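You operate a simulated robot arm through the tools that you are given. There is no shell and no other tool. Be economical: measure what you need, move in short steps, check, and stop when the job is done.

Carry out the task below with a simulated robot arm. There is one attempt and no reset: what you move stays moved.

JOB
Plug the four injector leads in as the work sheet lists them, then run the injector test.
Fine: On the middle yellow board. All four leads in before the main switch goes on. Key on, one press of the yellow button. Wait for FIRED 4 OF 4.

It is judged by the outcome, as a careful person would: the job done as asked, and still so three seconds after it is handed in. It fails if anything else is knocked over, pushed out of place, dropped, spilled or broken. Flat cloth is picked up by pressing the open fingertips on it (5 to 10 N) and closing them slowly along it; thin cloth reads only 2 to 8 mm in the jaws.

ROBOT AND FRAMES
A 6-joint arm with a two-finger parallel gripper, fixed in place. Base frame: the origin is at the foot of the arm, x ahead of it, y to its left, z up. Lengths are in mm, angles in rad, forces in N, time in s.
With the tool pointing down near the work surface it reaches from about 140 to 840 mm from the base axis. Its first joint turns from -2.897 to 2.897 rad. Payload 3.91 kg.
The tool frame sits at the grasp point between the pads (the TCP): z along the fingers, y along the line on which they close. The tips reach 30 mm beyond it. The gripper opens to 110 mm. The fingers are 20 mm wide and 10 mm thick; the gripper's body (48 by 112 mm) begins 55 mm behind the TCP.
Orientation is told as [roll, pitch, yaw] about the base's x, y, z axes, in that order, counted from this pose: with the fingers straight down and closing along the base's y, the tool's x points along the base's -x, its y along +y and its z along -z.

CONTROLS
- The arm moves only by the tool jog_arm. Its arguments are lists of equal length, an entry for each row: "offset": the shift along the tool's x, y, z in cm, a list of three; "delta_rot": the turn, a rotation vector about the tool's x, y, z in rad, a list of three. In form: {"offset": [[x, y, z], ...], "delta_rot": [[rx, ry, rz], ...]}. A call has 1 to 20 rows; each row is the pose to reach, as a shift and turn from the pose commanded when the call began, along the tool's axes at that moment. "fingers" is the gripper command, from -1 (fully open) to 1 (shut), values between in proportion, set as the call begins (left out, the last holds). A row lasts 0.2 s, in which the tool goes at most 50 mm and 0.15 rad; a call with a longer step from one row to the next is refused whole, and so is a gripper value outside its range. Where a pose cannot be reached the arm comes as near as it can. A force on the tool above 90 N (or 10 N above the force at the start of the call, whichever is more), or a blocked arm, ends the call early, and 0.2 s more pass. Each finger travels about 108 mm/s and halts on what it meets, pressing with about 44 N; the grip force reading is that of the motor and also rises with nothing between the fingers. The clock runs only during rows and for 0.2 s after the last one: add rows that repeat a pose to give the fingers time. The reply holds the time, the measured pose of the TCP, the force on the tool along the base axes, the opening and the grip force, in the units named above and with some noise, with the torque about the TCP (base axes, N m) and any sound that the robot's microphone picked up.
- Cameras (640 x 400 px; columns grow to the right, rows downward): "scene" is fixed at [398.5, 500.5, 1501]; the picture's right is [-0.99, -0.16, 0.00], its down [-0.07, 0.42, -0.90] and it looks along [0.15, -0.89, -0.43] (base axes); focal length 350 px, centre (320, 200). "wrist" rides on the gripper at [77, 7, -115] in the tool frame; the picture's right is [-0.09, 1.00, 0.00], its down [-0.80, -0.07, -0.59] and it looks along [-0.59, -0.05, 0.80] (tool axes); focal length 270 px, centre (320, 200).
- capture(camera): a new picture of that camera. The clock stands still meanwhile.
- lift_body(by): slides the trunk up (or, below 0, down) by that many mm; the arm rides with it, the base frame stays. It gives what a move gives, with no picture.
- measure_at(camera, pixels): for up to 12 pixels [column, row] of the newest picture of that camera ("zoom" is the newest enlarged one), the place [x, y, z] in the base frame of the surface seen there, good to about 2 mm. The clock stands still meanwhile.
- close_up(camera, box): a new picture of the part [left, top, right, bottom] of that camera's present view, enlarged. The clock stands still meanwhile.
- finish_job(): hands the job in; it is judged then, once.

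Go step by step. Measure first, check grasps and placings, and put right what went wrong. The budget is 80 turns and 38 pictures, counting those below and the enlarged ones. Unless the task says otherwise, let go and move clear before handing in, and close with one line.

The tools are called after "Call:" as a command line: name --argument value ..., lists and objects as JSON in quotes. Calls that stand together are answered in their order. jog_arm: Moves the arm, as the interface text tells. Its arguments: {"type":"object","properties":{"offset":{"type":"array","items":{"type":"array","items":{"type":"number"}}},"delta_rot":{"type":"array","items":{"type":"array","items":{"type":"number"}}},"fingers":{"type":"number"}},"required":["offset","delta_rot"]} The other tools are called the same way: lift_body (by) slides the trunk up or down; capture (camera) takes a picture; measure_at (camera, pixels) gives the place of the surface under pixels of a picture; close_up (camera, box) takes an enlarged picture of a part of a camera's view; finish_job () hands the job in.

At the start:

```text
t: 0.0
eef_pos: [182.9, -307.4, 1302.0]
tool_rot: [-0.001, -0.001, 0.0]
contact_force: [0.1, -0.1, 0.8]
ft_torque: [-0.04, 0.0, -0.01]
finger_gap: 109.8
grip_force: 0.1
trunk travel left (down, up): [-475.0, 65.0]
```

scene: 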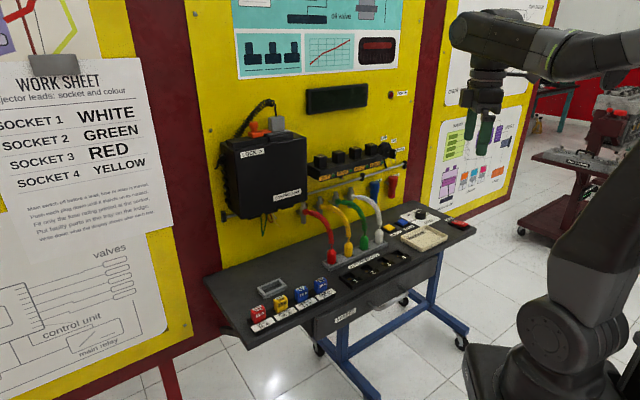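
wrist: 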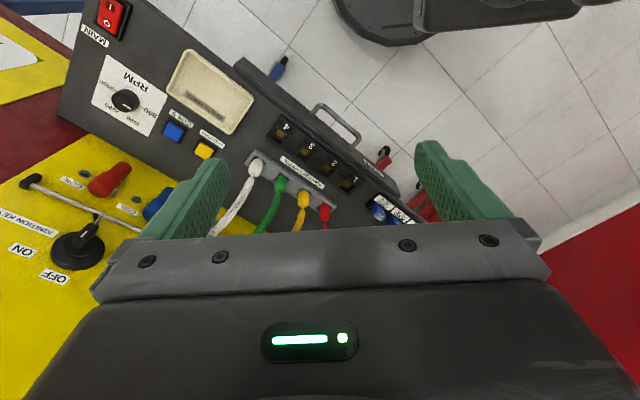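

The scene shows the work sheet (sockets 1–4: white, green, red, yellow), the leads parked in a rack near (350,245), and sockets near (378,265). I'll take enlarged views for detail.

Call:
close_up --camera "scene" --box '[0, 60, 180, 260]'

Call:
close_up --camera "scene" --box '[290, 170, 480, 300]'

Call:
close_up --camera "wrist" --box '[0, 0, 420, 280]'

```text
2.00 times, centred on (90, 160) of scene
```

zoom: 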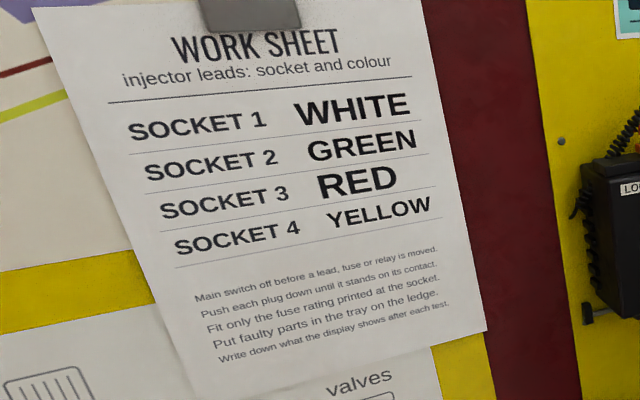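

```text
3.08 times, centred on (385, 235) of scene
```

zoom: 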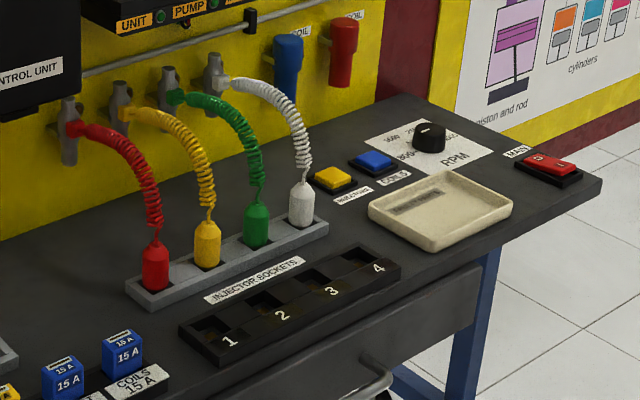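

```text
1.43 times, centred on (210, 140) of wrist
```

zoom: 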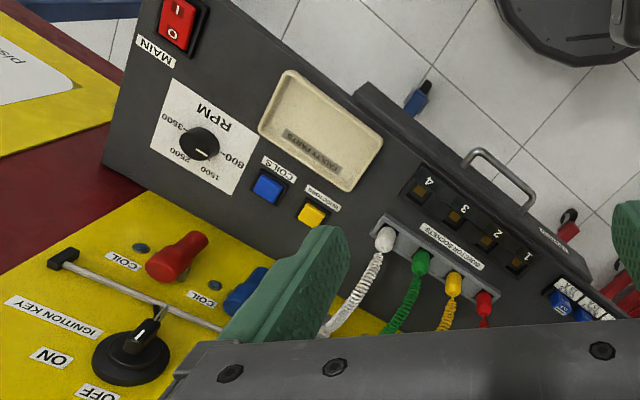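

The wrist close-up shows leads (white 385,238; green 421,262; yellow 452,285; red 484,302), sockets 4..1 and the switches. Measuring them.

Call:
measure_at --camera "zoom" --pixels '[[386, 236], [421, 260], [453, 281], [484, 298], [420, 192], [453, 217], [487, 240], [519, 261], [312, 214], [269, 187], [178, 25], [136, 340]]'

Call:
measure_at --camera "scene" --pixels '[[332, 254], [348, 245], [363, 241], [379, 235], [361, 273], [376, 266], [389, 261], [402, 255], [388, 223], [350, 283], [452, 224], [420, 240]]'

Call:
close_up --camera "wrist" --box '[10, 160, 170, 280]'

```text
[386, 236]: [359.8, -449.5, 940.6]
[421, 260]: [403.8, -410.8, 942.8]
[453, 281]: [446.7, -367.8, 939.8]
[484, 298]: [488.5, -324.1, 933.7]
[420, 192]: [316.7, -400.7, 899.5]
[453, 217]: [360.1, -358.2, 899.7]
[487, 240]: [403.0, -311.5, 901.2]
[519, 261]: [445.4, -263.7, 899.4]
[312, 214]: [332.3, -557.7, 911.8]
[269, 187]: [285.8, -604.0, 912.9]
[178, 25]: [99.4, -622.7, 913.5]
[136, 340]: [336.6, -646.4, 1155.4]
```

```text
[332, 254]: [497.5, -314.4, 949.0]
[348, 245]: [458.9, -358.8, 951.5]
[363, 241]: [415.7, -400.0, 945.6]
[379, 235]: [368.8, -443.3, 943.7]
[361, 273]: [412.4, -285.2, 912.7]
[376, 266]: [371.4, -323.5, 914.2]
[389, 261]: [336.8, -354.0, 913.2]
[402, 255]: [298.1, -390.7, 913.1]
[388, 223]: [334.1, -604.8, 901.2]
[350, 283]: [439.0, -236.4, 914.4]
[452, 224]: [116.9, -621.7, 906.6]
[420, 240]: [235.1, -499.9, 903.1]
```

```text
3.33 times, centred on (90, 220) of wrist
```

zoom: 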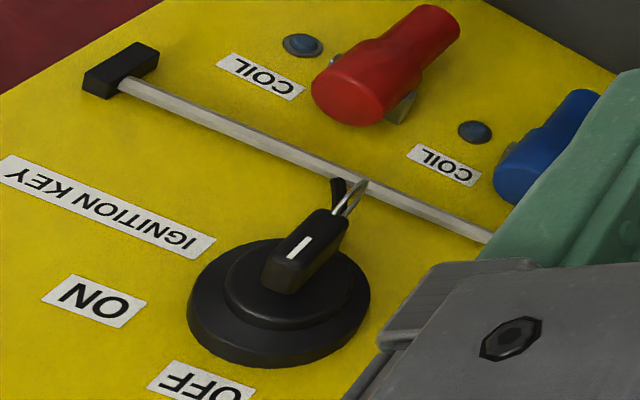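

Board runs along about (-0.70,-0.71), so I need a -45° yaw to close the fingers along the rack. I'll move above the rack with that yaw and narrow the gripper, then look again.

Call:
jog_arm --offset '[[-2.9, -1.0, 2.5], [-5.8, -2.0, 5.0], [-8.7, -3.0, 7.5], [-11.6, -4.0, 10.0], [-14.5, -5.0, 12.5], [-17.4, -6.0, 15.0], [-20.2, -7.3, 17.2], [-20.2, -7.3, 17.2]]' --delta_rot '[[0, 0, 0.112], [0, 0, 0.224], [0, 0, 0.336], [0, 0, 0.449], [0, 0, 0.561], [0, 0, 0.673], [0, 0, 0.785], [0, 0, 0.785]]' --fingers 0.05

Call:
capture --camera "wrist"

```text
t: 1.8
eef_pos: [384.0, -380.7, 1129.7]
tool_rot: [-0.001, -0.002, -0.786]
contact_force: [0.7, 0.6, 0.3]
ft_torque: [0.01, -0.02, -0.02]
finger_gap: 52.2
grip_force: 0.1
trunk travel left (down, up): [-475.0, 65.0]
```

```text
31 pictures are left
```

wrist: 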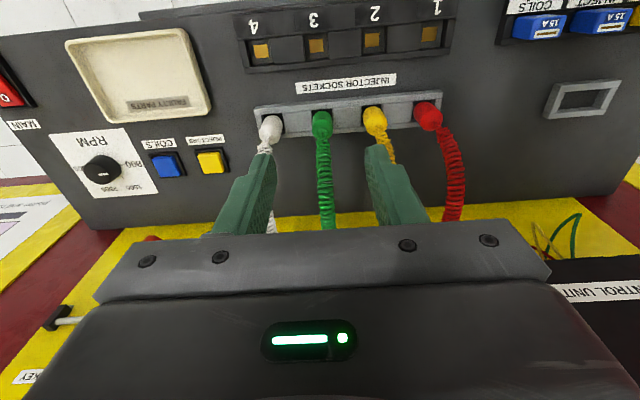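

Clear view: plugs at (269,125), (322,121), (376,120), (428,113); socket contacts at (261,51), (317,45), (373,39), (430,34). Measuring more exactly.

Call:
measure_at --camera "wrist" --pixels '[[269, 122], [322, 118], [374, 116], [427, 110], [261, 51], [317, 45], [373, 39], [430, 34], [345, 45], [402, 38], [348, 117], [349, 98]]'

Call:
close_up --camera "wrist" --box '[235, 0, 465, 144]'

```text
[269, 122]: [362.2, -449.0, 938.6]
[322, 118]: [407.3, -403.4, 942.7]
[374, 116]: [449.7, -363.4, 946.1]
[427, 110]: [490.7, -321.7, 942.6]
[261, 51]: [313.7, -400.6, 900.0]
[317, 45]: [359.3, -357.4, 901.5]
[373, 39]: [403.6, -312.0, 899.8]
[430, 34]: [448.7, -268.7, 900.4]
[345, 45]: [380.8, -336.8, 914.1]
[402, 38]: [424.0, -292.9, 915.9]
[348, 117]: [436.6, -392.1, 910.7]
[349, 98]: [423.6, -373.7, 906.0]
```

```text
2.78 times, centred on (350, 72) of wrist
```

zoom: 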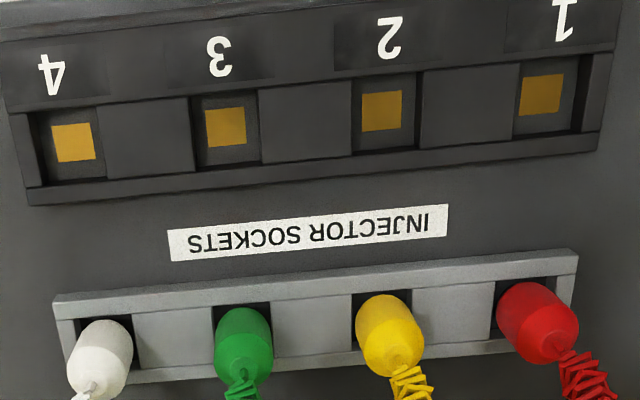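

Plug centres lie on a line 60 mm apart, sockets 63 mm apart with their contacts at z≈900. I'll tilt the palm away from the wall by 0.45 rad and hover over the green plug.

Call:
jog_arm --offset '[[0.3, 0, 3.5], [0.6, 0, 7.0], [0.95, -0.03, 10.67], [0.95, -0.03, 10.67]]' --delta_rot '[[0, -0.15, 0], [0, -0.3, 0], [0, -0.45, 0], [0, -0.45, 0]]'

Call:
capture --camera "wrist"

```text
t: 2.8
eef_pos: [377.8, -373.1, 1023.2]
tool_rot: [-0.002, -0.45, -0.787]
contact_force: [0.0, 0.4, -0.3]
ft_torque: [0.0, -0.04, 0.03]
finger_gap: 52.1
grip_force: 0.1
trunk travel left (down, up): [-475.0, 65.0]
```

```text
29 pictures are left
```

wrist: 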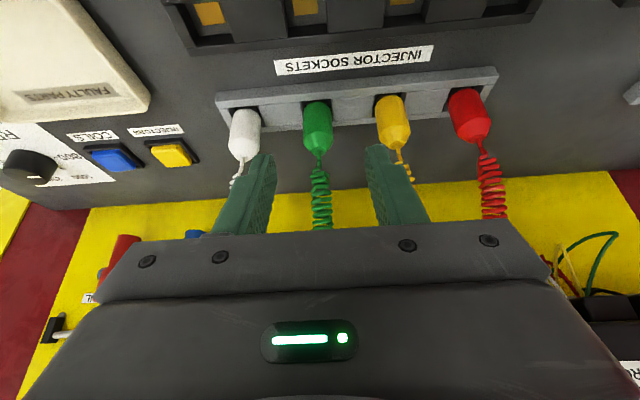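

Green plug sits centred between the fingers at (318,130). Checking plug positions before descending.

Call:
measure_at --camera "wrist" --pixels '[[245, 126], [246, 154], [317, 118], [319, 145], [391, 112], [396, 140], [468, 106], [475, 134], [304, 122], [330, 119]]'

```text
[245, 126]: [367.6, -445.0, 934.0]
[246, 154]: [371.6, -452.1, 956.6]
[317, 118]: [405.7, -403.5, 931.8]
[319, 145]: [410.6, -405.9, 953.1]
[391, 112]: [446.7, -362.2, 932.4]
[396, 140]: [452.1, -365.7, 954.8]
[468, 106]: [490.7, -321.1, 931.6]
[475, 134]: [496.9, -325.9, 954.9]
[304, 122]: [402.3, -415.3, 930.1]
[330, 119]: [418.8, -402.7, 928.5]
```

Axis of plugs is about n=-580, spacing 59 mm. Descending onto green, then closing.

Call:
jog_arm --offset '[[-0.57, 0, 2.5], [-0.57, 0, 5.0], [-0.57, 0, 7.0], [-0.57, 0, 8.27], [-0.57, 0, 8.27]]' --delta_rot '[[0, 0, 0], [0, 0, 0], [0, 0, 0], [0, 0, 0], [0, 0, 0]]'

Call:
jog_arm --offset '[[0, 0, 0], [0, 0, 0], [0, 0, 0]]' --delta_rot '[[0, 0, 0], [0, 0, 0], [0, 0, 0]]' --fingers 1

Call:
capture --camera "wrist"

```text
t: 4.0
eef_pos: [407.8, -403.8, 950.0]
tool_rot: [-0.001, -0.45, -0.786]
contact_force: [0.2, -0.2, 0.7]
ft_torque: [0.03, -0.01, -0.03]
finger_gap: 52.2
grip_force: 0.0
trunk travel left (down, up): [-475.0, 65.0]
```

```text
t: 4.8
eef_pos: [408.1, -403.2, 951.9]
tool_rot: [-0.001, -0.45, -0.785]
contact_force: [-0.3, -0.2, -0.4]
ft_torque: [-0.03, 0.01, -0.02]
finger_gap: 21.7
grip_force: 44.0
trunk travel left (down, up): [-475.0, 65.0]
```

```text
28 pictures are left
```

wrist: 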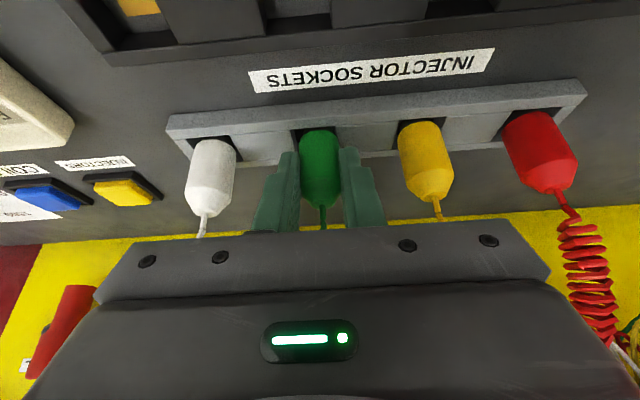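

Green is gripped (21.7 mm). Lifting 45 mm straight up and carrying over socket 2, then looking.

Call:
jog_arm --offset '[[-0.98, 0, -2.03], [-1.96, 0, -4.05], [0.26, 2.0, -5.12], [2.48, 4.0, -6.2], [4.7, 6.05, -7.27], [4.7, 6.05, -7.27]]' --delta_rot '[[0, 0, 0], [0, 0, 0], [0, 0, 0], [0, 0, 0], [0, 0, 0], [0, 0, 0]]'

Call:
capture --camera "wrist"

Call:
close_up --camera "scene" --box '[290, 170, 450, 300]'

```text
t: 6.2
eef_pos: [397.8, -307.8, 995.1]
tool_rot: [0.0, -0.45, -0.785]
contact_force: [0.7, 0.5, -0.9]
ft_torque: [-0.01, -0.02, 0.04]
finger_gap: 21.5
grip_force: 44.8
trunk travel left (down, up): [-475.0, 65.0]
```

```text
27 pictures are left
```

wrist: 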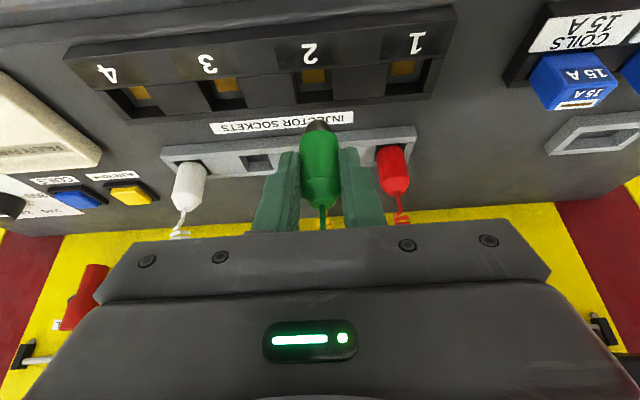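

```text
3.08 times, centred on (370, 235) of scene
```

zoom: 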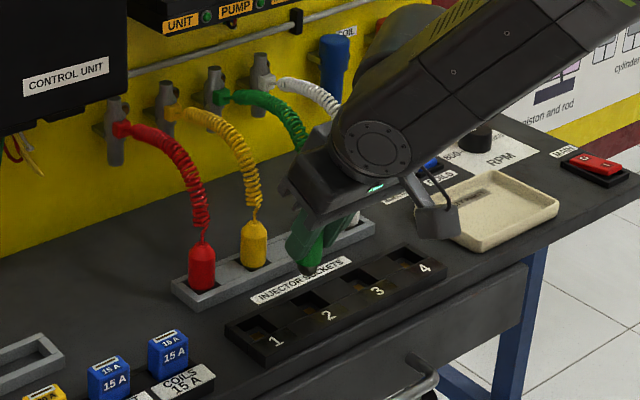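

Plug bottom nose is at (320,122), contact 2 at (313,77). Measuring both to align.

Call:
measure_at --camera "wrist" --pixels '[[320, 121], [319, 131], [320, 150], [313, 77], [313, 89], [402, 68], [228, 86], [141, 94], [302, 150], [340, 148], [258, 163], [312, 95]]'

```text
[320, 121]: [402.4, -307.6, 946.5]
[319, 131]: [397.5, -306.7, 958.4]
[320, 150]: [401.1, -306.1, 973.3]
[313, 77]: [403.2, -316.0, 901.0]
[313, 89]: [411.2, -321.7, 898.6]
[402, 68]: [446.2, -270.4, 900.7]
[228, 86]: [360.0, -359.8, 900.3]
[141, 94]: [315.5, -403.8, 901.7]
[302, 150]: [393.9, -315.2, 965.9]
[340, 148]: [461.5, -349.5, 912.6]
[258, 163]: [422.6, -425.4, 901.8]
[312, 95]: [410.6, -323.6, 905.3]
```

Plug is about 3 mm too far toward socket 1 and ~2 mm toward the wall. Correcting and lowering 28 mm, then looking again.

Call:
jog_arm --offset '[[0.18, -0.3, -0.09], [0.8, -0.3, 1.2], [1.4, -0.3, 2.43], [1.4, -0.3, 2.43]]' --delta_rot '[[0, 0, 0], [0, 0, 0], [0, 0, 0], [0, 0, 0]]'

Call:
close_up --camera "wrist" --box '[220, 40, 420, 165]'

```text
t: 7.2
eef_pos: [393.8, -308.4, 968.1]
tool_rot: [0.003, -0.452, -0.785]
contact_force: [-0.7, 0.9, 0.2]
ft_torque: [0.02, 0.0, 0.02]
finger_gap: 20.9
grip_force: 43.7
trunk travel left (down, up): [-475.0, 65.0]
```

```text
3.20 times, centred on (320, 102) of wrist
```

zoom: 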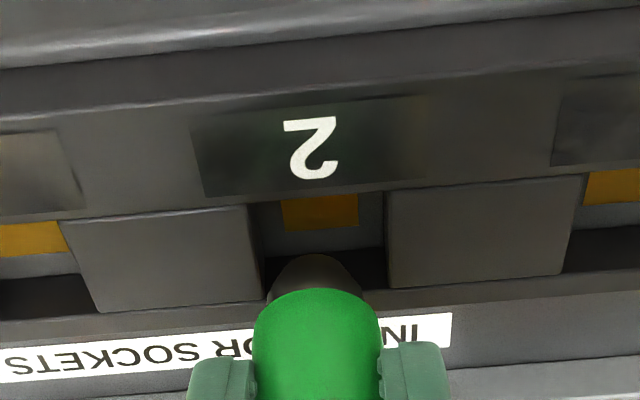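

Lateral alignment looks right (nose 316, contact 320). Checking the wall-direction alignment.

Call:
measure_at --camera "zoom" --pixels '[[314, 258], [314, 280], [316, 300], [316, 320], [320, 222], [320, 202], [170, 215], [180, 305], [480, 195], [480, 275], [255, 240], [316, 360]]'

```text
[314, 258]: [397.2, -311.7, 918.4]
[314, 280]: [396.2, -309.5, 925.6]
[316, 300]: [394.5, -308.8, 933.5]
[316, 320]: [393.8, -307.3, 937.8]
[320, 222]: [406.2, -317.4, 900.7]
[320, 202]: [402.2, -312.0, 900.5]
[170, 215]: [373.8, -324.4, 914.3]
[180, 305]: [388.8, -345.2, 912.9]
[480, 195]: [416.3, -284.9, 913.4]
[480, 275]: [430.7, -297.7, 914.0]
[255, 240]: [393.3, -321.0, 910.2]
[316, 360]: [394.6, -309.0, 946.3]
```

Aligned within ~2 mm; nudging 1.5 mm off the wall and lowering onto the contact (~18 mm).

Call:
jog_arm --offset '[[0.135, 0, -0.065], [0.35, 0, 0.39], [0.57, 0, 0.84], [0.7, 0, 1.1], [0.83, 0, 1.37], [0.92, 0, 1.56], [0.92, 0, 1.56]]' --delta_rot '[[0, 0, 0], [0, 0, 0], [0, 0, 0], [0, 0, 0], [0, 0, 0], [0, 0, 0], [0, 0, 0]]'

Call:
close_up --camera "wrist" --box '[220, 40, 420, 165]'

```text
t: 8.8
eef_pos: [393.2, -308.3, 951.8]
tool_rot: [0.002, -0.453, -0.786]
contact_force: [1.4, -1.9, 17.2]
ft_torque: [-0.2, -0.16, -0.03]
finger_gap: 21.2
grip_force: 44.3
trunk travel left (down, up): [-475.0, 65.0]
```

```text
3.20 times, centred on (320, 102) of wrist
```

zoom: 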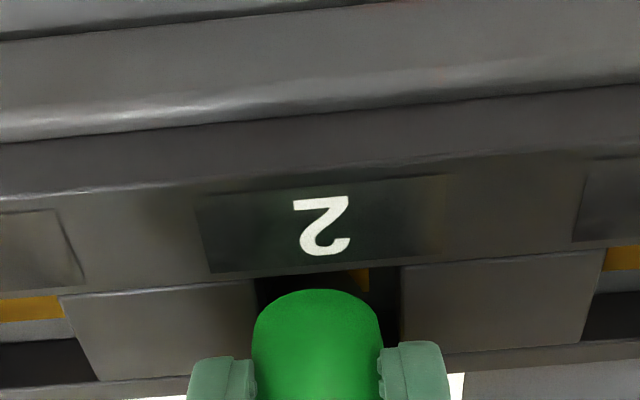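

Resting with 17 N at TCP z 951.8, the same height as in the rack, so probably on the contact. A little more push to confirm it is bottomed.

Call:
jog_arm --offset '[[0.09, 0.0, 0.18], [0.09, 0.0, 0.18]]' --delta_rot '[[0, 0, 0], [0, 0, 0]]'

```text
t: 9.4
eef_pos: [392.2, -307.4, 949.3]
tool_rot: [0.002, -0.456, -0.785]
contact_force: [1.9, -2.1, 37.7]
ft_torque: [-0.38, -0.38, -0.03]
finger_gap: 21.6
grip_force: 44.2
trunk travel left (down, up): [-475.0, 65.0]
```

Firm resistance. Releasing and backing out along the tool axis, then checking.

Call:
jog_arm --offset '[[-0.09, 0, -0.18], [-0.09, 0, -0.18], [-0.09, 0, -0.18]]' --delta_rot '[[0, 0, 0], [0, 0, 0], [0, 0, 0]]' --fingers 0.05

Call:
jog_arm --offset '[[0, 0, -2.5], [0, 0, -5], [0, 0, -8], [0, 0, -8]]' --delta_rot '[[0, 0, 0], [0, 0, 0], [0, 0, 0], [0, 0, 0]]'

Call:
capture --camera "wrist"

```text
t: 10.2
eef_pos: [392.8, -308.4, 950.8]
tool_rot: [0.0, -0.447, -0.786]
contact_force: [-0.8, 0.2, -0.2]
ft_torque: [0.01, 0.02, 0.0]
finger_gap: 52.2
grip_force: 0.0
trunk travel left (down, up): [-475.0, 65.0]
```

```text
t: 11.2
eef_pos: [368.3, -282.6, 1023.9]
tool_rot: [-0.001, -0.449, -0.784]
contact_force: [0.1, -0.1, 0.3]
ft_torque: [0.01, 0.04, 0.03]
finger_gap: 52.0
grip_force: 0.0
trunk travel left (down, up): [-475.0, 65.0]
```

```text
23 pictures are left
```

wrist: 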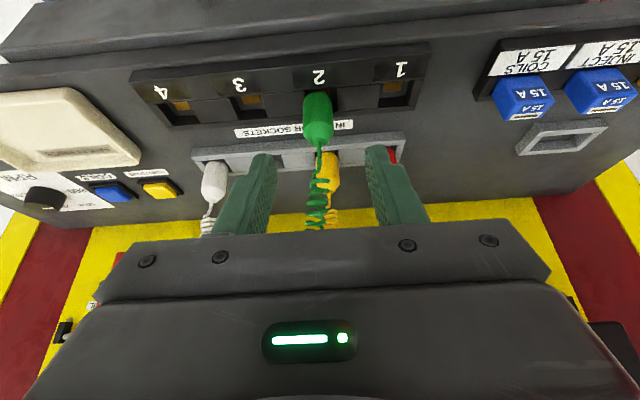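

Green stands in socket 2 (318,115). Checking its tip height and the other plugs.

Call:
measure_at --camera "wrist" --pixels '[[317, 110], [319, 136], [318, 146], [213, 178], [211, 197], [331, 175], [394, 87], [246, 100], [181, 105]]'

```text
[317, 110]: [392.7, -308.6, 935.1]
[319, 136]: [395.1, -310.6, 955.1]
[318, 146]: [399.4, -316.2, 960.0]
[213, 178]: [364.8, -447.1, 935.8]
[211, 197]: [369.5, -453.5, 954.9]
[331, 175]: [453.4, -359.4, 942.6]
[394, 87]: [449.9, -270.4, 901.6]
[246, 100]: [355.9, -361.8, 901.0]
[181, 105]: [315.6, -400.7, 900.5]
```

Green tip is at 955, matching the seated height in the rack. Checking how its cable now hangs relative to the yellow plug.

Call:
close_up --camera "scene" --box '[290, 170, 450, 300]'

```text
3.08 times, centred on (370, 235) of scene
```

zoom: 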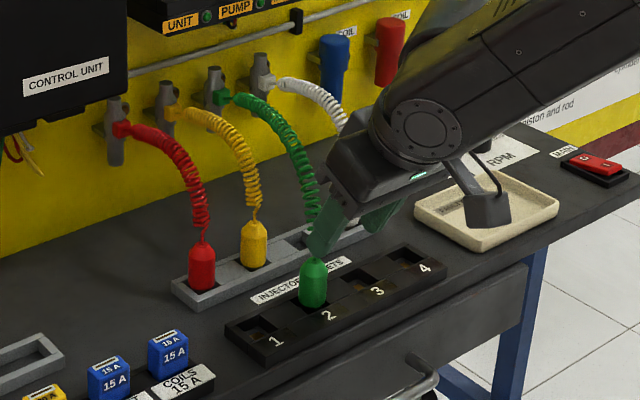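

Cables arch toward the wall with room. Next yellow: moving to hover above it, then checking for cable contact.

Call:
jog_arm --offset '[[-2.5, 0.1, -0.8], [-4.7, 0.12, 0.3], [-7.1, 0.15, 1.5], [-7.1, 0.15, 3.44], [-7.1, 0.15, 3.44]]' --delta_rot '[[0, 0, 0], [0, 0, 0], [0, 0, 0], [0, 0, 0], [0, 0, 0]]'

Call:
capture --camera "wrist"

```text
t: 12.4
eef_pos: [424.3, -339.8, 1024.0]
tool_rot: [0.0, -0.449, -0.784]
contact_force: [0.3, -0.5, -0.4]
ft_torque: [0.02, -0.04, 0.0]
finger_gap: 52.2
grip_force: 0.1
trunk travel left (down, up): [-475.0, 65.0]
```

```text
21 pictures are left
```

wrist: 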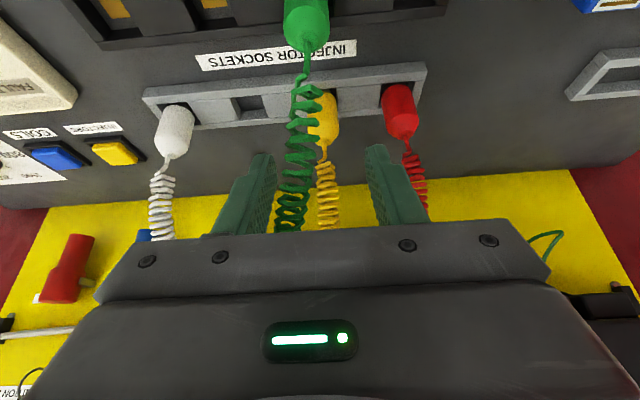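

Yellow is between the fingers at (324,115), with no force. Descending and gripping.

Call:
jog_arm --offset '[[0, 0.1, 2.5], [0, 0.1, 5.0], [0, 0.1, 7.0], [0, 0.1, 8.0], [0, 0.1, 8.0]]' --delta_rot '[[0, 0, 0], [0, 0, 0], [0, 0, 0], [0, 0, 0], [0, 0, 0]]'

Call:
jog_arm --offset '[[0, 0, 0], [0, 0, 0], [0, 0, 0]]' --delta_rot '[[0, 0, 0], [0, 0, 0], [0, 0, 0]]' --fingers 1

Call:
capture --camera "wrist"

```text
t: 13.6
eef_pos: [450.8, -362.1, 950.8]
tool_rot: [-0.001, -0.45, -0.785]
contact_force: [0.3, -0.2, 0.2]
ft_torque: [-0.01, -0.01, -0.01]
finger_gap: 52.5
grip_force: 0.1
trunk travel left (down, up): [-475.0, 65.0]
```

```text
t: 14.4
eef_pos: [450.2, -361.5, 950.1]
tool_rot: [-0.001, -0.449, -0.786]
contact_force: [0.2, -0.1, 0.0]
ft_torque: [-0.01, 0.0, 0.0]
finger_gap: 21.5
grip_force: 43.8
trunk travel left (down, up): [-475.0, 65.0]
```

```text
20 pictures are left
```

wrist: 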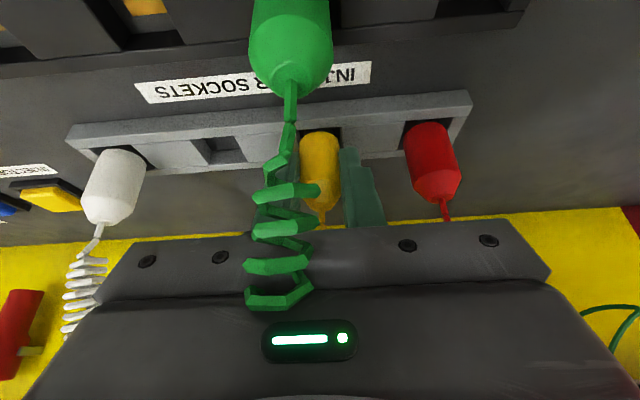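

The green cable passes harmlessly (no force); yellow gripped at 21.5 mm. Lifting and carrying to socket 4, lowering to ~20 mm above seating to check.

Call:
jog_arm --offset '[[-1.2, 0, -2.48], [-2.39, 0, -4.95], [-0.6, -3.17, -5.81], [1.18, -6.34, -6.67], [2.97, -9.51, -7.54], [4.75, -12.69, -8.4], [5.5, -12.69, -6.82], [6.27, -12.69, -5.25], [6.27, -12.69, -5.25]]' --delta_rot '[[0, 0, 0], [0, 0, 0], [0, 0, 0], [0, 0, 0], [0, 0, 0], [0, 0, 0], [0, 0, 0], [0, 0, 0], [0, 0, 0]]'

Call:
close_up --camera "wrist" --box '[220, 40, 420, 165]'

```text
t: 16.4
eef_pos: [304.9, -396.3, 970.1]
tool_rot: [-0.001, -0.452, -0.785]
contact_force: [0.2, 0.4, 0.5]
ft_torque: [0.04, -0.02, 0.0]
finger_gap: 21.4
grip_force: 43.8
trunk travel left (down, up): [-475.0, 65.0]
```

```text
3.20 times, centred on (320, 102) of wrist
```

zoom: 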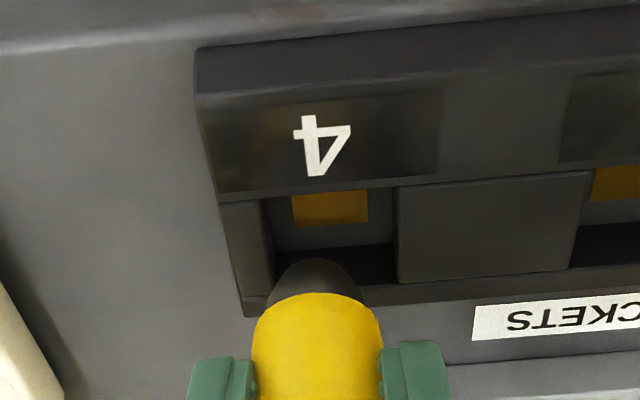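

Well 4 (270–396) sits right of the nose (316), so I need a shift toward socket 3. Measuring it.

Call:
measure_at --camera "zoom" --pixels '[[316, 265], [316, 285], [316, 310], [330, 210], [294, 210], [367, 207], [397, 195], [400, 270], [270, 250], [240, 210], [262, 330], [376, 330]]'

```text
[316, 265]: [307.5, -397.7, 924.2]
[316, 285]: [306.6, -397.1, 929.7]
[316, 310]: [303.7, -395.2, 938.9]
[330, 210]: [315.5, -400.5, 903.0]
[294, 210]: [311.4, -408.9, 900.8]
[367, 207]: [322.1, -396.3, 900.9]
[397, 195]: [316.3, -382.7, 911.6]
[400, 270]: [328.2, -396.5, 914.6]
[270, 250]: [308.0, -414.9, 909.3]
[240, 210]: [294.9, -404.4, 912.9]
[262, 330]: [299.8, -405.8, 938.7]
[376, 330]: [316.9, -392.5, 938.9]
```

Plug axis needs +3 mm along the strip; the other direction is fine. Shifting and seating.

Call:
jog_arm --offset '[[0, 0.3, 0], [0.3, 0.3, 0.62], [0.52, 0.3, 1.08], [0.7, 0.3, 1.44], [0.8, 0.3, 1.66], [0.9, 0.3, 1.86], [0.96, 0.3, 1.98], [0.96, 0.3, 1.98]]' --delta_rot '[[0, 0, 0], [0, 0, 0], [0, 0, 0], [0, 0, 0], [0, 0, 0], [0, 0, 0], [0, 0, 0], [0, 0, 0]]'

Call:
close_up --camera "wrist" --box '[220, 40, 420, 165]'

```text
t: 18.2
eef_pos: [307.8, -393.8, 949.6]
tool_rot: [0.0, -0.454, -0.785]
contact_force: [0.4, 0.3, 17.9]
ft_torque: [-0.08, -0.12, -0.04]
finger_gap: 21.5
grip_force: 44.5
trunk travel left (down, up): [-475.0, 65.0]
```

```text
3.20 times, centred on (320, 102) of wrist
```

zoom: 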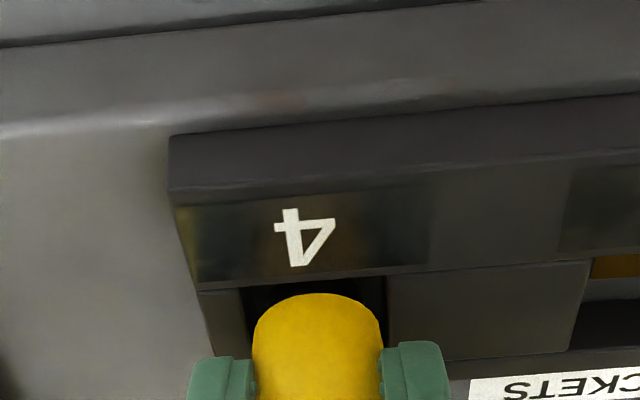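

Centred in well 4 with 18 N. Pushing 2 mm more, releasing, retracting, and moving to hover over red.

Call:
jog_arm --offset '[[0.09, 0, 0.18], [0.09, 0, 0.18]]' --delta_rot '[[0, 0, 0], [0, 0, 0]]'

Call:
jog_arm --offset '[[-0.09, 0, -0.18], [-0.09, 0, -0.18], [-0.09, 0, -0.18]]' --delta_rot '[[0, 0, 0], [0, 0, 0], [0, 0, 0]]' --fingers 0.05

Call:
jog_arm --offset '[[0, 0, -2.5], [0, 0, -5], [0, 0, -8], [0, 4.6, -8], [0, 9.2, -8], [0, 13.8, -8], [0, 18.3, -8], [-3.55, 18.3, -6.28], [-7.1, 18.3, -4.56], [-7.1, 18.3, -4.56]]' --delta_rot '[[0, 0, 0], [0, 0, 0], [0, 0, 0], [0, 0, 0], [0, 0, 0], [0, 0, 0], [0, 0, 0], [0, 0, 0], [0, 0, 0], [0, 0, 0]]'

Call:
capture --camera "wrist"

```text
t: 18.8
eef_pos: [307.1, -393.8, 949.0]
tool_rot: [-0.003, -0.457, -0.784]
contact_force: [-1.8, -0.7, 39.0]
ft_torque: [-0.33, -0.24, -0.01]
finger_gap: 21.3
grip_force: 44.2
trunk travel left (down, up): [-475.0, 65.0]
```

```text
t: 19.6
eef_pos: [306.9, -394.2, 949.2]
tool_rot: [-0.002, -0.449, -0.786]
contact_force: [-0.4, 0.4, -0.1]
ft_torque: [0.01, 0.01, 0.02]
finger_gap: 52.3
grip_force: 0.0
trunk travel left (down, up): [-475.0, 65.0]
```

```text
t: 21.8
eef_pos: [468.9, -298.4, 1021.6]
tool_rot: [-0.001, -0.452, -0.784]
contact_force: [0.5, 0.7, 0.7]
ft_torque: [0.02, -0.04, 0.0]
finger_gap: 52.2
grip_force: 0.1
trunk travel left (down, up): [-475.0, 65.0]
```

```text
17 pictures are left
```

wrist: 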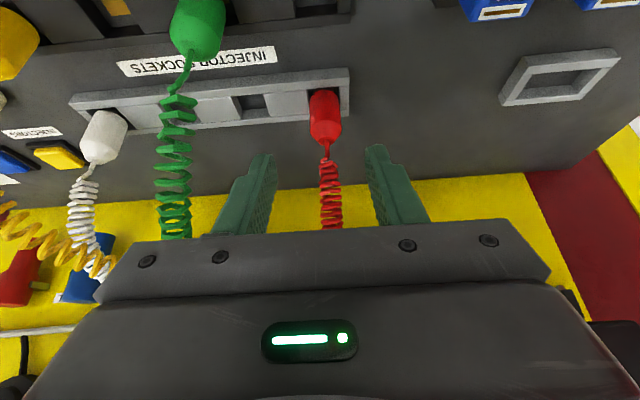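

Red (325,115) lies between the fingers. Descending and gripping.

Call:
jog_arm --offset '[[0.13, 0.1, 2.5], [0.13, 0.1, 5.0], [0.13, 0.1, 6.8], [0.13, 0.1, 7.74], [0.13, 0.1, 7.74]]' --delta_rot '[[0, 0, 0], [0, 0, 0], [0, 0, 0], [0, 0, 0], [0, 0, 0]]'

Call:
jog_arm --offset '[[0, 0, 0], [0, 0, 0], [0, 0, 0]]' --delta_rot '[[0, 0, 0], [0, 0, 0], [0, 0, 0]]' --fingers 1

```text
t: 23.0
eef_pos: [492.3, -319.5, 952.0]
tool_rot: [-0.001, -0.45, -0.785]
contact_force: [0.7, -0.4, 0.4]
ft_torque: [-0.02, 0.03, -0.01]
finger_gap: 52.3
grip_force: 0.1
trunk travel left (down, up): [-475.0, 65.0]
```

```text
t: 23.8
eef_pos: [490.9, -318.1, 952.1]
tool_rot: [0.0, -0.45, -0.787]
contact_force: [0.4, 0.1, -0.4]
ft_torque: [-0.01, 0.01, -0.02]
finger_gap: 21.5
grip_force: 44.4
trunk travel left (down, up): [-475.0, 65.0]
```

Red gripped at 21.5 mm. Lifting, sliding along the rack line, then out over socket 3 and down to a check height.

Call:
jog_arm --offset '[[-1.3, 0, -2.7], [-2.61, 0, -5.4], [-2.61, -4.09, -5.4], [-2.61, -8.18, -5.4], [-2.61, -12.26, -5.4], [0.96, -12.26, -7.12], [4.52, -12.26, -8.85], [5.43, -12.26, -6.96], [6.35, -12.26, -5.07], [6.35, -12.26, -5.07]]' --delta_rot '[[0, 0, 0], [0, 0, 0], [0, 0, 0], [0, 0, 0], [0, 0, 0], [0, 0, 0], [0, 0, 0], [0, 0, 0], [0, 0, 0], [0, 0, 0]]'

Call:
close_up --camera "wrist" --box '[220, 40, 420, 165]'

Call:
measure_at --camera "zoom" --pixels '[[316, 265], [316, 310], [262, 330], [376, 330], [320, 210], [300, 210], [345, 208]]'

```text
t: 26.0
eef_pos: [347.3, -347.0, 966.4]
tool_rot: [0.0, -0.451, -0.786]
contact_force: [-0.2, -0.5, -1.2]
ft_torque: [0.01, 0.01, 0.03]
finger_gap: 21.6
grip_force: 44.4
trunk travel left (down, up): [-475.0, 65.0]
```

```text
3.20 times, centred on (320, 102) of wrist
```

zoom: 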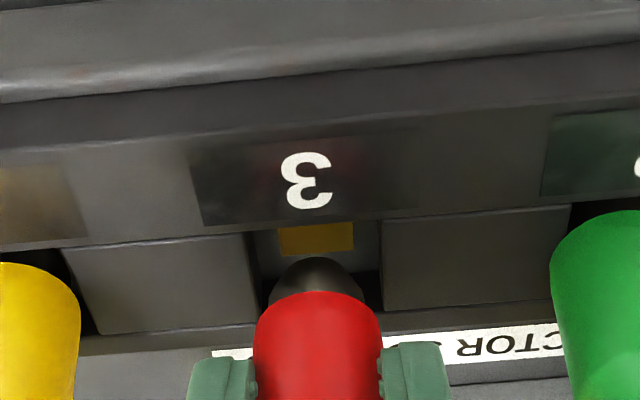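

```text
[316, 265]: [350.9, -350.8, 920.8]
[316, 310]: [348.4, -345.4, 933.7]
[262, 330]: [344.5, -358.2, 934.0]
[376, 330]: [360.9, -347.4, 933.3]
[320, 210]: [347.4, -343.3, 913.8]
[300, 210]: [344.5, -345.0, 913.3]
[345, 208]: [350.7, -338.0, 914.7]
```

Lateral alignment matches the good yellow one; the plug is ~4.5 mm too far from the wall. Correcting and seating.

Call:
jog_arm --offset '[[-0.41, 0, 0.2], [-0.18, 0, 0.68], [0.0, 0, 1.06], [0.15, 0, 1.37], [0.24, 0, 1.55], [0.33, 0, 1.73], [0.33, 0, 1.73]]' --delta_rot '[[0, 0, 0], [0, 0, 0], [0, 0, 0], [0, 0, 0], [0, 0, 0], [0, 0, 0], [0, 0, 0]]'

Call:
close_up --camera "wrist" --box '[220, 40, 420, 165]'

```text
t: 27.6
eef_pos: [350.3, -351.5, 951.8]
tool_rot: [0.0, -0.452, -0.784]
contact_force: [-0.2, 1.5, 8.6]
ft_torque: [-0.02, -0.05, 0.03]
finger_gap: 21.1
grip_force: 43.8
trunk travel left (down, up): [-475.0, 65.0]
```

```text
3.20 times, centred on (320, 102) of wrist
```

zoom: 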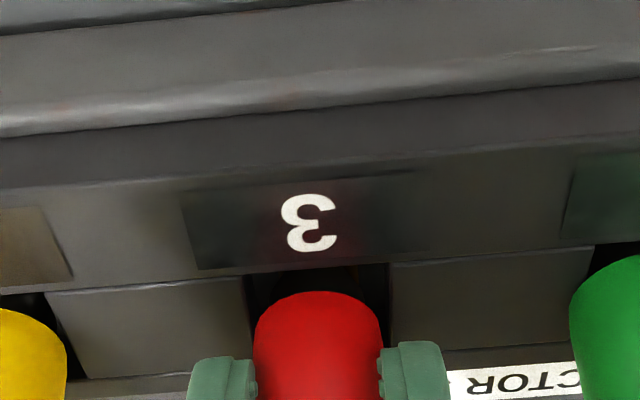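

Centred in well 3. Pushing firmly, releasing, retracting and moving over white.

Call:
jog_arm --offset '[[0.13, 0, 0.27], [0.13, 0, 0.27]]' --delta_rot '[[0, 0, 0], [0, 0, 0]]'

Call:
jog_arm --offset '[[-0.09, 0, -0.18], [-0.09, 0, -0.18], [-0.09, 0, -0.18]]' --delta_rot '[[0, 0, 0], [0, 0, 0], [0, 0, 0]]' --fingers 0.05

Call:
jog_arm --offset '[[0, 0, -2.5], [0, 0, -5], [0, 0, -8], [0, -2.9, -8], [0, -5.7, -8], [-3.5, -5.7, -6.3], [-7.0, -5.7, -4.6], [-7.0, -5.7, -4.6]]' --delta_rot '[[0, 0, 0], [0, 0, 0], [0, 0, 0], [0, 0, 0], [0, 0, 0], [0, 0, 0], [0, 0, 0], [0, 0, 0]]'

Call:
capture --camera "wrist"

```text
t: 28.2
eef_pos: [350.9, -350.1, 949.4]
tool_rot: [-0.001, -0.457, -0.785]
contact_force: [-2.2, 2.9, 36.6]
ft_torque: [-0.17, -0.18, 0.01]
finger_gap: 21.3
grip_force: 44.2
trunk travel left (down, up): [-475.0, 65.0]
```

```text
t: 29.0
eef_pos: [351.2, -350.4, 949.9]
tool_rot: [-0.001, -0.449, -0.785]
contact_force: [0.4, -1.2, -0.1]
ft_torque: [0.01, 0.02, 0.01]
finger_gap: 52.4
grip_force: 0.1
trunk travel left (down, up): [-475.0, 65.0]
```

```text
t: 30.8
eef_pos: [343.7, -421.4, 1021.8]
tool_rot: [0.002, -0.449, -0.784]
contact_force: [0.3, 0.3, -1.0]
ft_torque: [0.04, 0.0, 0.01]
finger_gap: 52.2
grip_force: 0.1
trunk travel left (down, up): [-475.0, 65.0]
```

```text
14 pictures are left
```

wrist: 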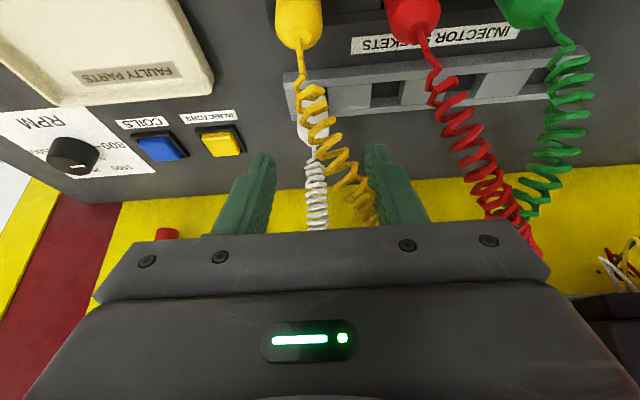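

White is between the fingers at (310,135). Descending and gripping.

Call:
jog_arm --offset '[[0.18, -0.2, 2.5], [0.18, -0.2, 5.0], [0.18, -0.2, 6.8], [0.18, -0.2, 7.71], [0.18, -0.2, 7.71]]' --delta_rot '[[0, 0, 0], [0, 0, 0], [0, 0, 0], [0, 0, 0], [0, 0, 0]]'

Call:
jog_arm --offset '[[0, 0, 0], [0, 0, 0], [0, 0, 0]]' --delta_rot '[[0, 0, 0], [0, 0, 0], [0, 0, 0]]' --fingers 1

```text
t: 32.0
eef_pos: [364.6, -446.0, 952.5]
tool_rot: [0.001, -0.451, -0.786]
contact_force: [0.0, 0.0, 0.0]
ft_torque: [0.04, 0.02, 0.0]
finger_gap: 52.3
grip_force: 0.0
trunk travel left (down, up): [-475.0, 65.0]
```

```text
t: 32.8
eef_pos: [364.3, -446.2, 950.7]
tool_rot: [0.0, -0.451, -0.786]
contact_force: [0.8, -0.6, 1.2]
ft_torque: [-0.01, -0.02, 0.0]
finger_gap: 21.3
grip_force: 44.3
trunk travel left (down, up): [-475.0, 65.0]
```

White gripped at 21.3 mm. Lifting, sliding along the rack line, then out over socket 1 to the check height.

Call:
jog_arm --offset '[[-1.3, 0, -2.7], [-2.61, 0, -5.4], [-2.61, 4.51, -5.4], [-2.61, 9.02, -5.4], [-2.61, 13.53, -5.4], [-2.61, 18.04, -5.4], [0.8, 18.04, -7.05], [4.22, 18.04, -8.7], [5.13, 18.04, -6.81], [6.05, 18.04, -4.92], [6.05, 18.04, -4.92]]' --delta_rot '[[0, 0, 0], [0, 0, 0], [0, 0, 0], [0, 0, 0], [0, 0, 0], [0, 0, 0], [0, 0, 0], [0, 0, 0], [0, 0, 0], [0, 0, 0], [0, 0, 0]]'

Call:
close_up --camera "wrist" --box '[220, 40, 420, 165]'

Call:
measure_at --camera "zoom" --pixels '[[316, 265], [316, 310], [262, 330], [376, 330], [320, 215], [230, 230], [230, 300], [400, 225]]'

```text
t: 35.2
eef_pos: [436.6, -264.8, 968.7]
tool_rot: [0.0, -0.45, -0.788]
contact_force: [-0.2, 0.4, -0.1]
ft_torque: [0.01, 0.0, 0.0]
finger_gap: 21.4
grip_force: 43.6
trunk travel left (down, up): [-475.0, 65.0]
```

```text
3.20 times, centred on (320, 102) of wrist
```

zoom: 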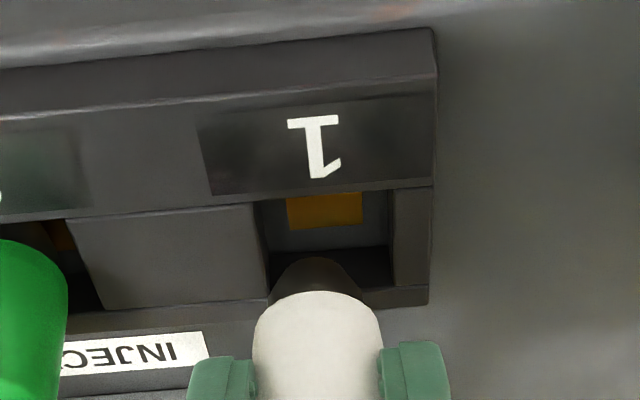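

```text
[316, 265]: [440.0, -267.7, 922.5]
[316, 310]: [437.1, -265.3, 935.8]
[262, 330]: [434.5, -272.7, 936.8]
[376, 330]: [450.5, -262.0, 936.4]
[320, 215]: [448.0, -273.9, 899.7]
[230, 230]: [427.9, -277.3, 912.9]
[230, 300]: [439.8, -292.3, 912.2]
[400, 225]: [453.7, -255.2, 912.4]
```

Nearly aligned; shifting 1.5 mm toward the strip end and 1 mm toward the wall, then seating.

Call:
jog_arm --offset '[[-0.09, 0.15, 0.04], [0.16, 0.15, 0.56], [0.36, 0.15, 0.97], [0.53, 0.15, 1.33], [0.62, 0.15, 1.51], [0.71, 0.15, 1.7], [0.71, 0.15, 1.7]]' --delta_rot '[[0, 0, 0], [0, 0, 0], [0, 0, 0], [0, 0, 0], [0, 0, 0], [0, 0, 0], [0, 0, 0]]'

Call:
close_up --camera "wrist" --box '[220, 40, 420, 165]'

```text
t: 36.8
eef_pos: [438.4, -264.1, 950.2]
tool_rot: [0.0, -0.45, -0.785]
contact_force: [-1.9, 3.1, 1.7]
ft_torque: [0.06, 0.05, 0.02]
finger_gap: 21.3
grip_force: 44.1
trunk travel left (down, up): [-475.0, 65.0]
```

```text
3.20 times, centred on (320, 102) of wrist
```

zoom: 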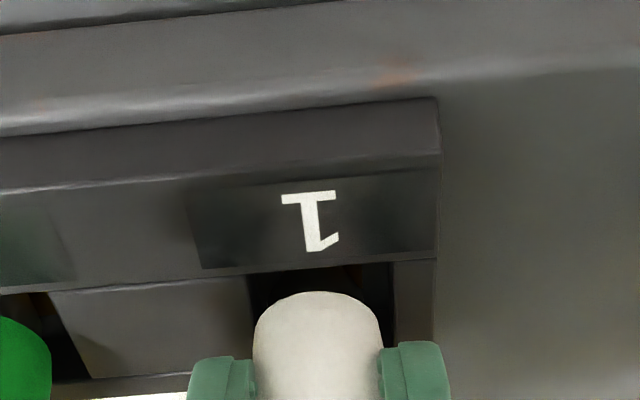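

In well 1, just reaching bottom. Pushing further until it's firm.

Call:
jog_arm --offset '[[0.09, 0, 0.18], [0.17, 0, 0.36], [0.17, 0, 0.36]]' --delta_rot '[[0, 0, 0], [0, 0, 0], [0, 0, 0]]'

```text
t: 37.6
eef_pos: [439.0, -264.6, 951.9]
tool_rot: [0.001, -0.457, -0.786]
contact_force: [-2.0, -0.3, 38.8]
ft_torque: [-0.29, -0.26, -0.01]
finger_gap: 21.4
grip_force: 44.6
trunk travel left (down, up): [-475.0, 65.0]
```

Firm at 38.8 N. Releasing, retracting, and viewing the whole strip.

Call:
jog_arm --offset '[[-0.09, 0, -0.18], [-0.09, 0, -0.18], [-0.09, 0, -0.18]]' --delta_rot '[[0, 0, 0], [0, 0, 0], [0, 0, 0]]' --fingers 0.05

Call:
jog_arm --offset '[[0, 0, -2.5], [0, 0, -5], [0, 0, -8], [0, 0, -8]]' --delta_rot '[[0, 0, 0], [0, 0, 0], [0, 0, 0], [0, 0, 0]]'

Call:
jog_arm --offset '[[-1.9, 0, -4.0], [-3.78, 0, -7.83], [-4.1, -4.58, -7.7], [-4.4, -9.16, -7.5], [-4.7, -13.74, -7.35], [-5.0, -18.3, -7.2], [-5.3, -22.9, -7.05], [-5.6, -27.5, -6.9], [-5.9, -32.1, -6.75], [-6.2, -36.7, -6.6], [-6.5, -41.3, -6.5], [-6.84, -45.8, -6.35], [-6.84, -45.8, -6.35]]' --delta_rot '[[0, 0, 0], [0, 0, 0], [0, 0.1, 0], [0, 0.2, 0], [0, 0.3, 0], [0, 0.4, 0], [0, 0.45, 0], [0, 0.45, 0], [0, 0.45, 0], [0, 0.45, 0], [0, 0.45, 0], [0, 0.45, 0], [0, 0.45, 0]]' --fingers 1

Call:
close_up --camera "wrist" --box '[160, 0, 640, 300]'

Call:
close_up --camera "scene" --box '[290, 180, 480, 300]'

```text
t: 38.4
eef_pos: [438.9, -264.3, 949.0]
tool_rot: [0.0, -0.448, -0.784]
contact_force: [-0.4, 0.6, 0.5]
ft_torque: [0.0, 0.01, 0.02]
finger_gap: 52.1
grip_force: 0.0
trunk travel left (down, up): [-475.0, 65.0]
```

```text
t: 39.4
eef_pos: [413.4, -238.7, 1021.9]
tool_rot: [0.001, -0.45, -0.786]
contact_force: [0.3, 0.7, 0.8]
ft_torque: [-0.01, 0.01, 0.01]
finger_gap: 52.1
grip_force: 0.0
trunk travel left (down, up): [-475.0, 65.0]
```

```text
t: 42.2
eef_pos: [113.7, -585.8, 1107.2]
tool_rot: [0.0, 0.001, -0.786]
contact_force: [0.5, -0.3, -0.7]
ft_torque: [0.04, 0.01, -0.01]
finger_gap: 0.0
grip_force: 38.2
trunk travel left (down, up): [-475.0, 65.0]
```

```text
1.33 times, centred on (400, 150) of wrist
```

zoom: 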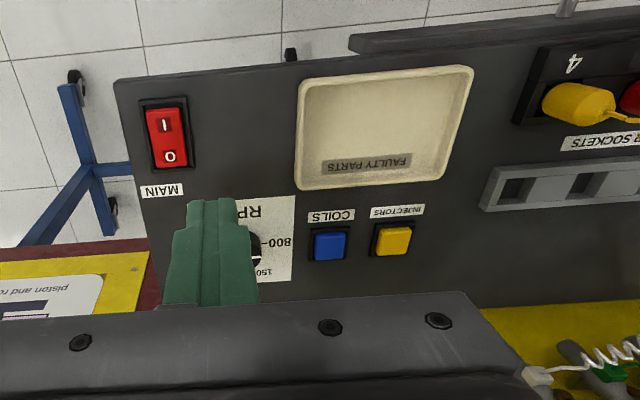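

```text
3.33 times, centred on (385, 240) of scene
```

zoom: 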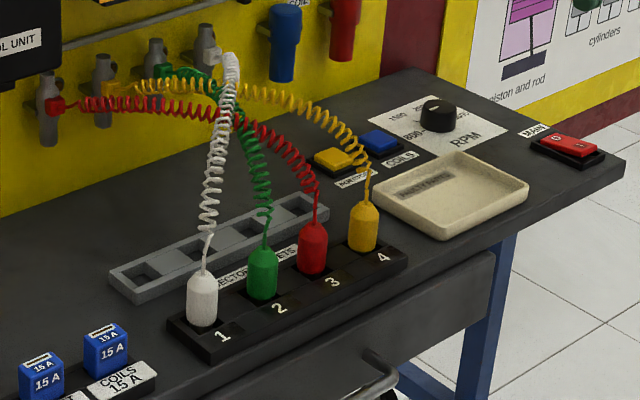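

All four plugs stand in the correct sockets (white 1, green 2, red 3, yellow 4). Measuring the main rocker and buttons in the scene zoom.

Call:
measure_at --camera "zoom" --pixels '[[555, 137], [583, 147], [568, 142], [540, 139], [595, 153], [334, 158], [377, 139], [438, 105]]'

Call:
capture --camera "wrist"

```text
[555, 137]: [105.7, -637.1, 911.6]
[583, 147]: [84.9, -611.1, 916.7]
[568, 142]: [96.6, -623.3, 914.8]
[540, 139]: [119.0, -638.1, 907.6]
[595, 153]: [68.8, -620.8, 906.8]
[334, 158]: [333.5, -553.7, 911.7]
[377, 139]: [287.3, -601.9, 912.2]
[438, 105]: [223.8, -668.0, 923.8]
```

```text
9 pictures are left
```

wrist: 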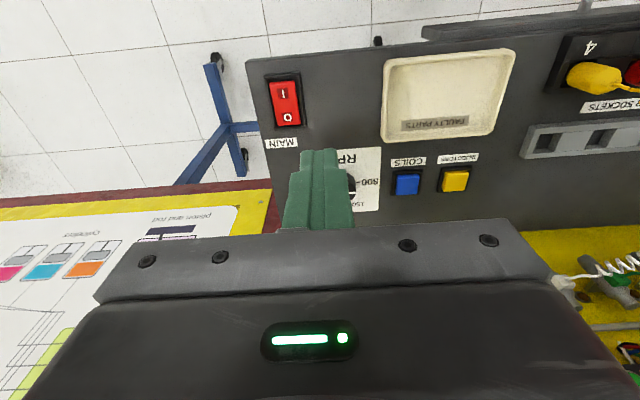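

Call:
measure_at --camera "wrist" --pixels '[[284, 90], [284, 104], [287, 119], [272, 105], [298, 100], [455, 180], [407, 183], [282, 82], [288, 124]]'

```text
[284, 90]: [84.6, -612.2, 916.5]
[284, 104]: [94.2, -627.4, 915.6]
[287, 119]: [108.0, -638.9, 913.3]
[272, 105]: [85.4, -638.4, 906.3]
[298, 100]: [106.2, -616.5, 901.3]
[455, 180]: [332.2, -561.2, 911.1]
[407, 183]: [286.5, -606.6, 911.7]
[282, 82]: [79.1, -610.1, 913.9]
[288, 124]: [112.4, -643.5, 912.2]
```

The I end of the rocker (84,-612) stands high at z 916.5, so main is off. Lowering closed fingertips over the I end, to just above it.

Call:
jog_arm --offset '[[0.6, -3.88, 0], [0.6, -3.88, 4.5], [0.6, -3.88, 9.0], [0.6, -3.88, 13.0], [0.6, -3.88, 15.2], [0.6, -3.88, 15.2]]' --delta_rot '[[0, 0, 0], [0, 0, 0], [0, 0, 0], [0, 0, 0], [0, 0, 0], [0, 0, 0]]'

Call:
jog_arm --offset '[[0, 0, 0.4], [0, 0, 0.7], [0, 0, 1.0], [0, 0, 1.2], [0, 0, 1.4]]' --delta_rot '[[0, 0, 0], [0, 0, 0], [0, 0, 0], [0, 0, 0], [0, 0, 0]]'

```text
t: 43.6
eef_pos: [82.3, -611.7, 955.4]
tool_rot: [0.002, 0.0, -0.785]
contact_force: [0.8, 0.0, 1.4]
ft_torque: [0.01, -0.03, 0.04]
finger_gap: 0.2
grip_force: 37.4
trunk travel left (down, up): [-475.0, 65.0]
```

```text
t: 44.8
eef_pos: [82.9, -610.8, 943.5]
tool_rot: [0.0, 0.0, -0.784]
contact_force: [-0.3, 0.1, 2.2]
ft_torque: [-0.07, -0.02, -0.03]
finger_gap: 0.1
grip_force: 37.9
trunk travel left (down, up): [-475.0, 65.0]
```

Light force of 2.2 N at tip z≈913. Pressing a few mm more.

Call:
jog_arm --offset '[[0, 0, 0.15], [0, 0, 0.3], [0, 0, 0.45], [0, 0, 0.45]]' --delta_rot '[[0, 0, 0], [0, 0, 0], [0, 0, 0], [0, 0, 0]]'

```text
t: 45.8
eef_pos: [82.7, -610.6, 942.0]
tool_rot: [-0.008, -0.007, -0.786]
contact_force: [2.0, -3.8, 45.7]
ft_torque: [-0.36, -0.46, -0.52]
finger_gap: 0.0
grip_force: 37.4
trunk travel left (down, up): [-475.0, 65.0]
```

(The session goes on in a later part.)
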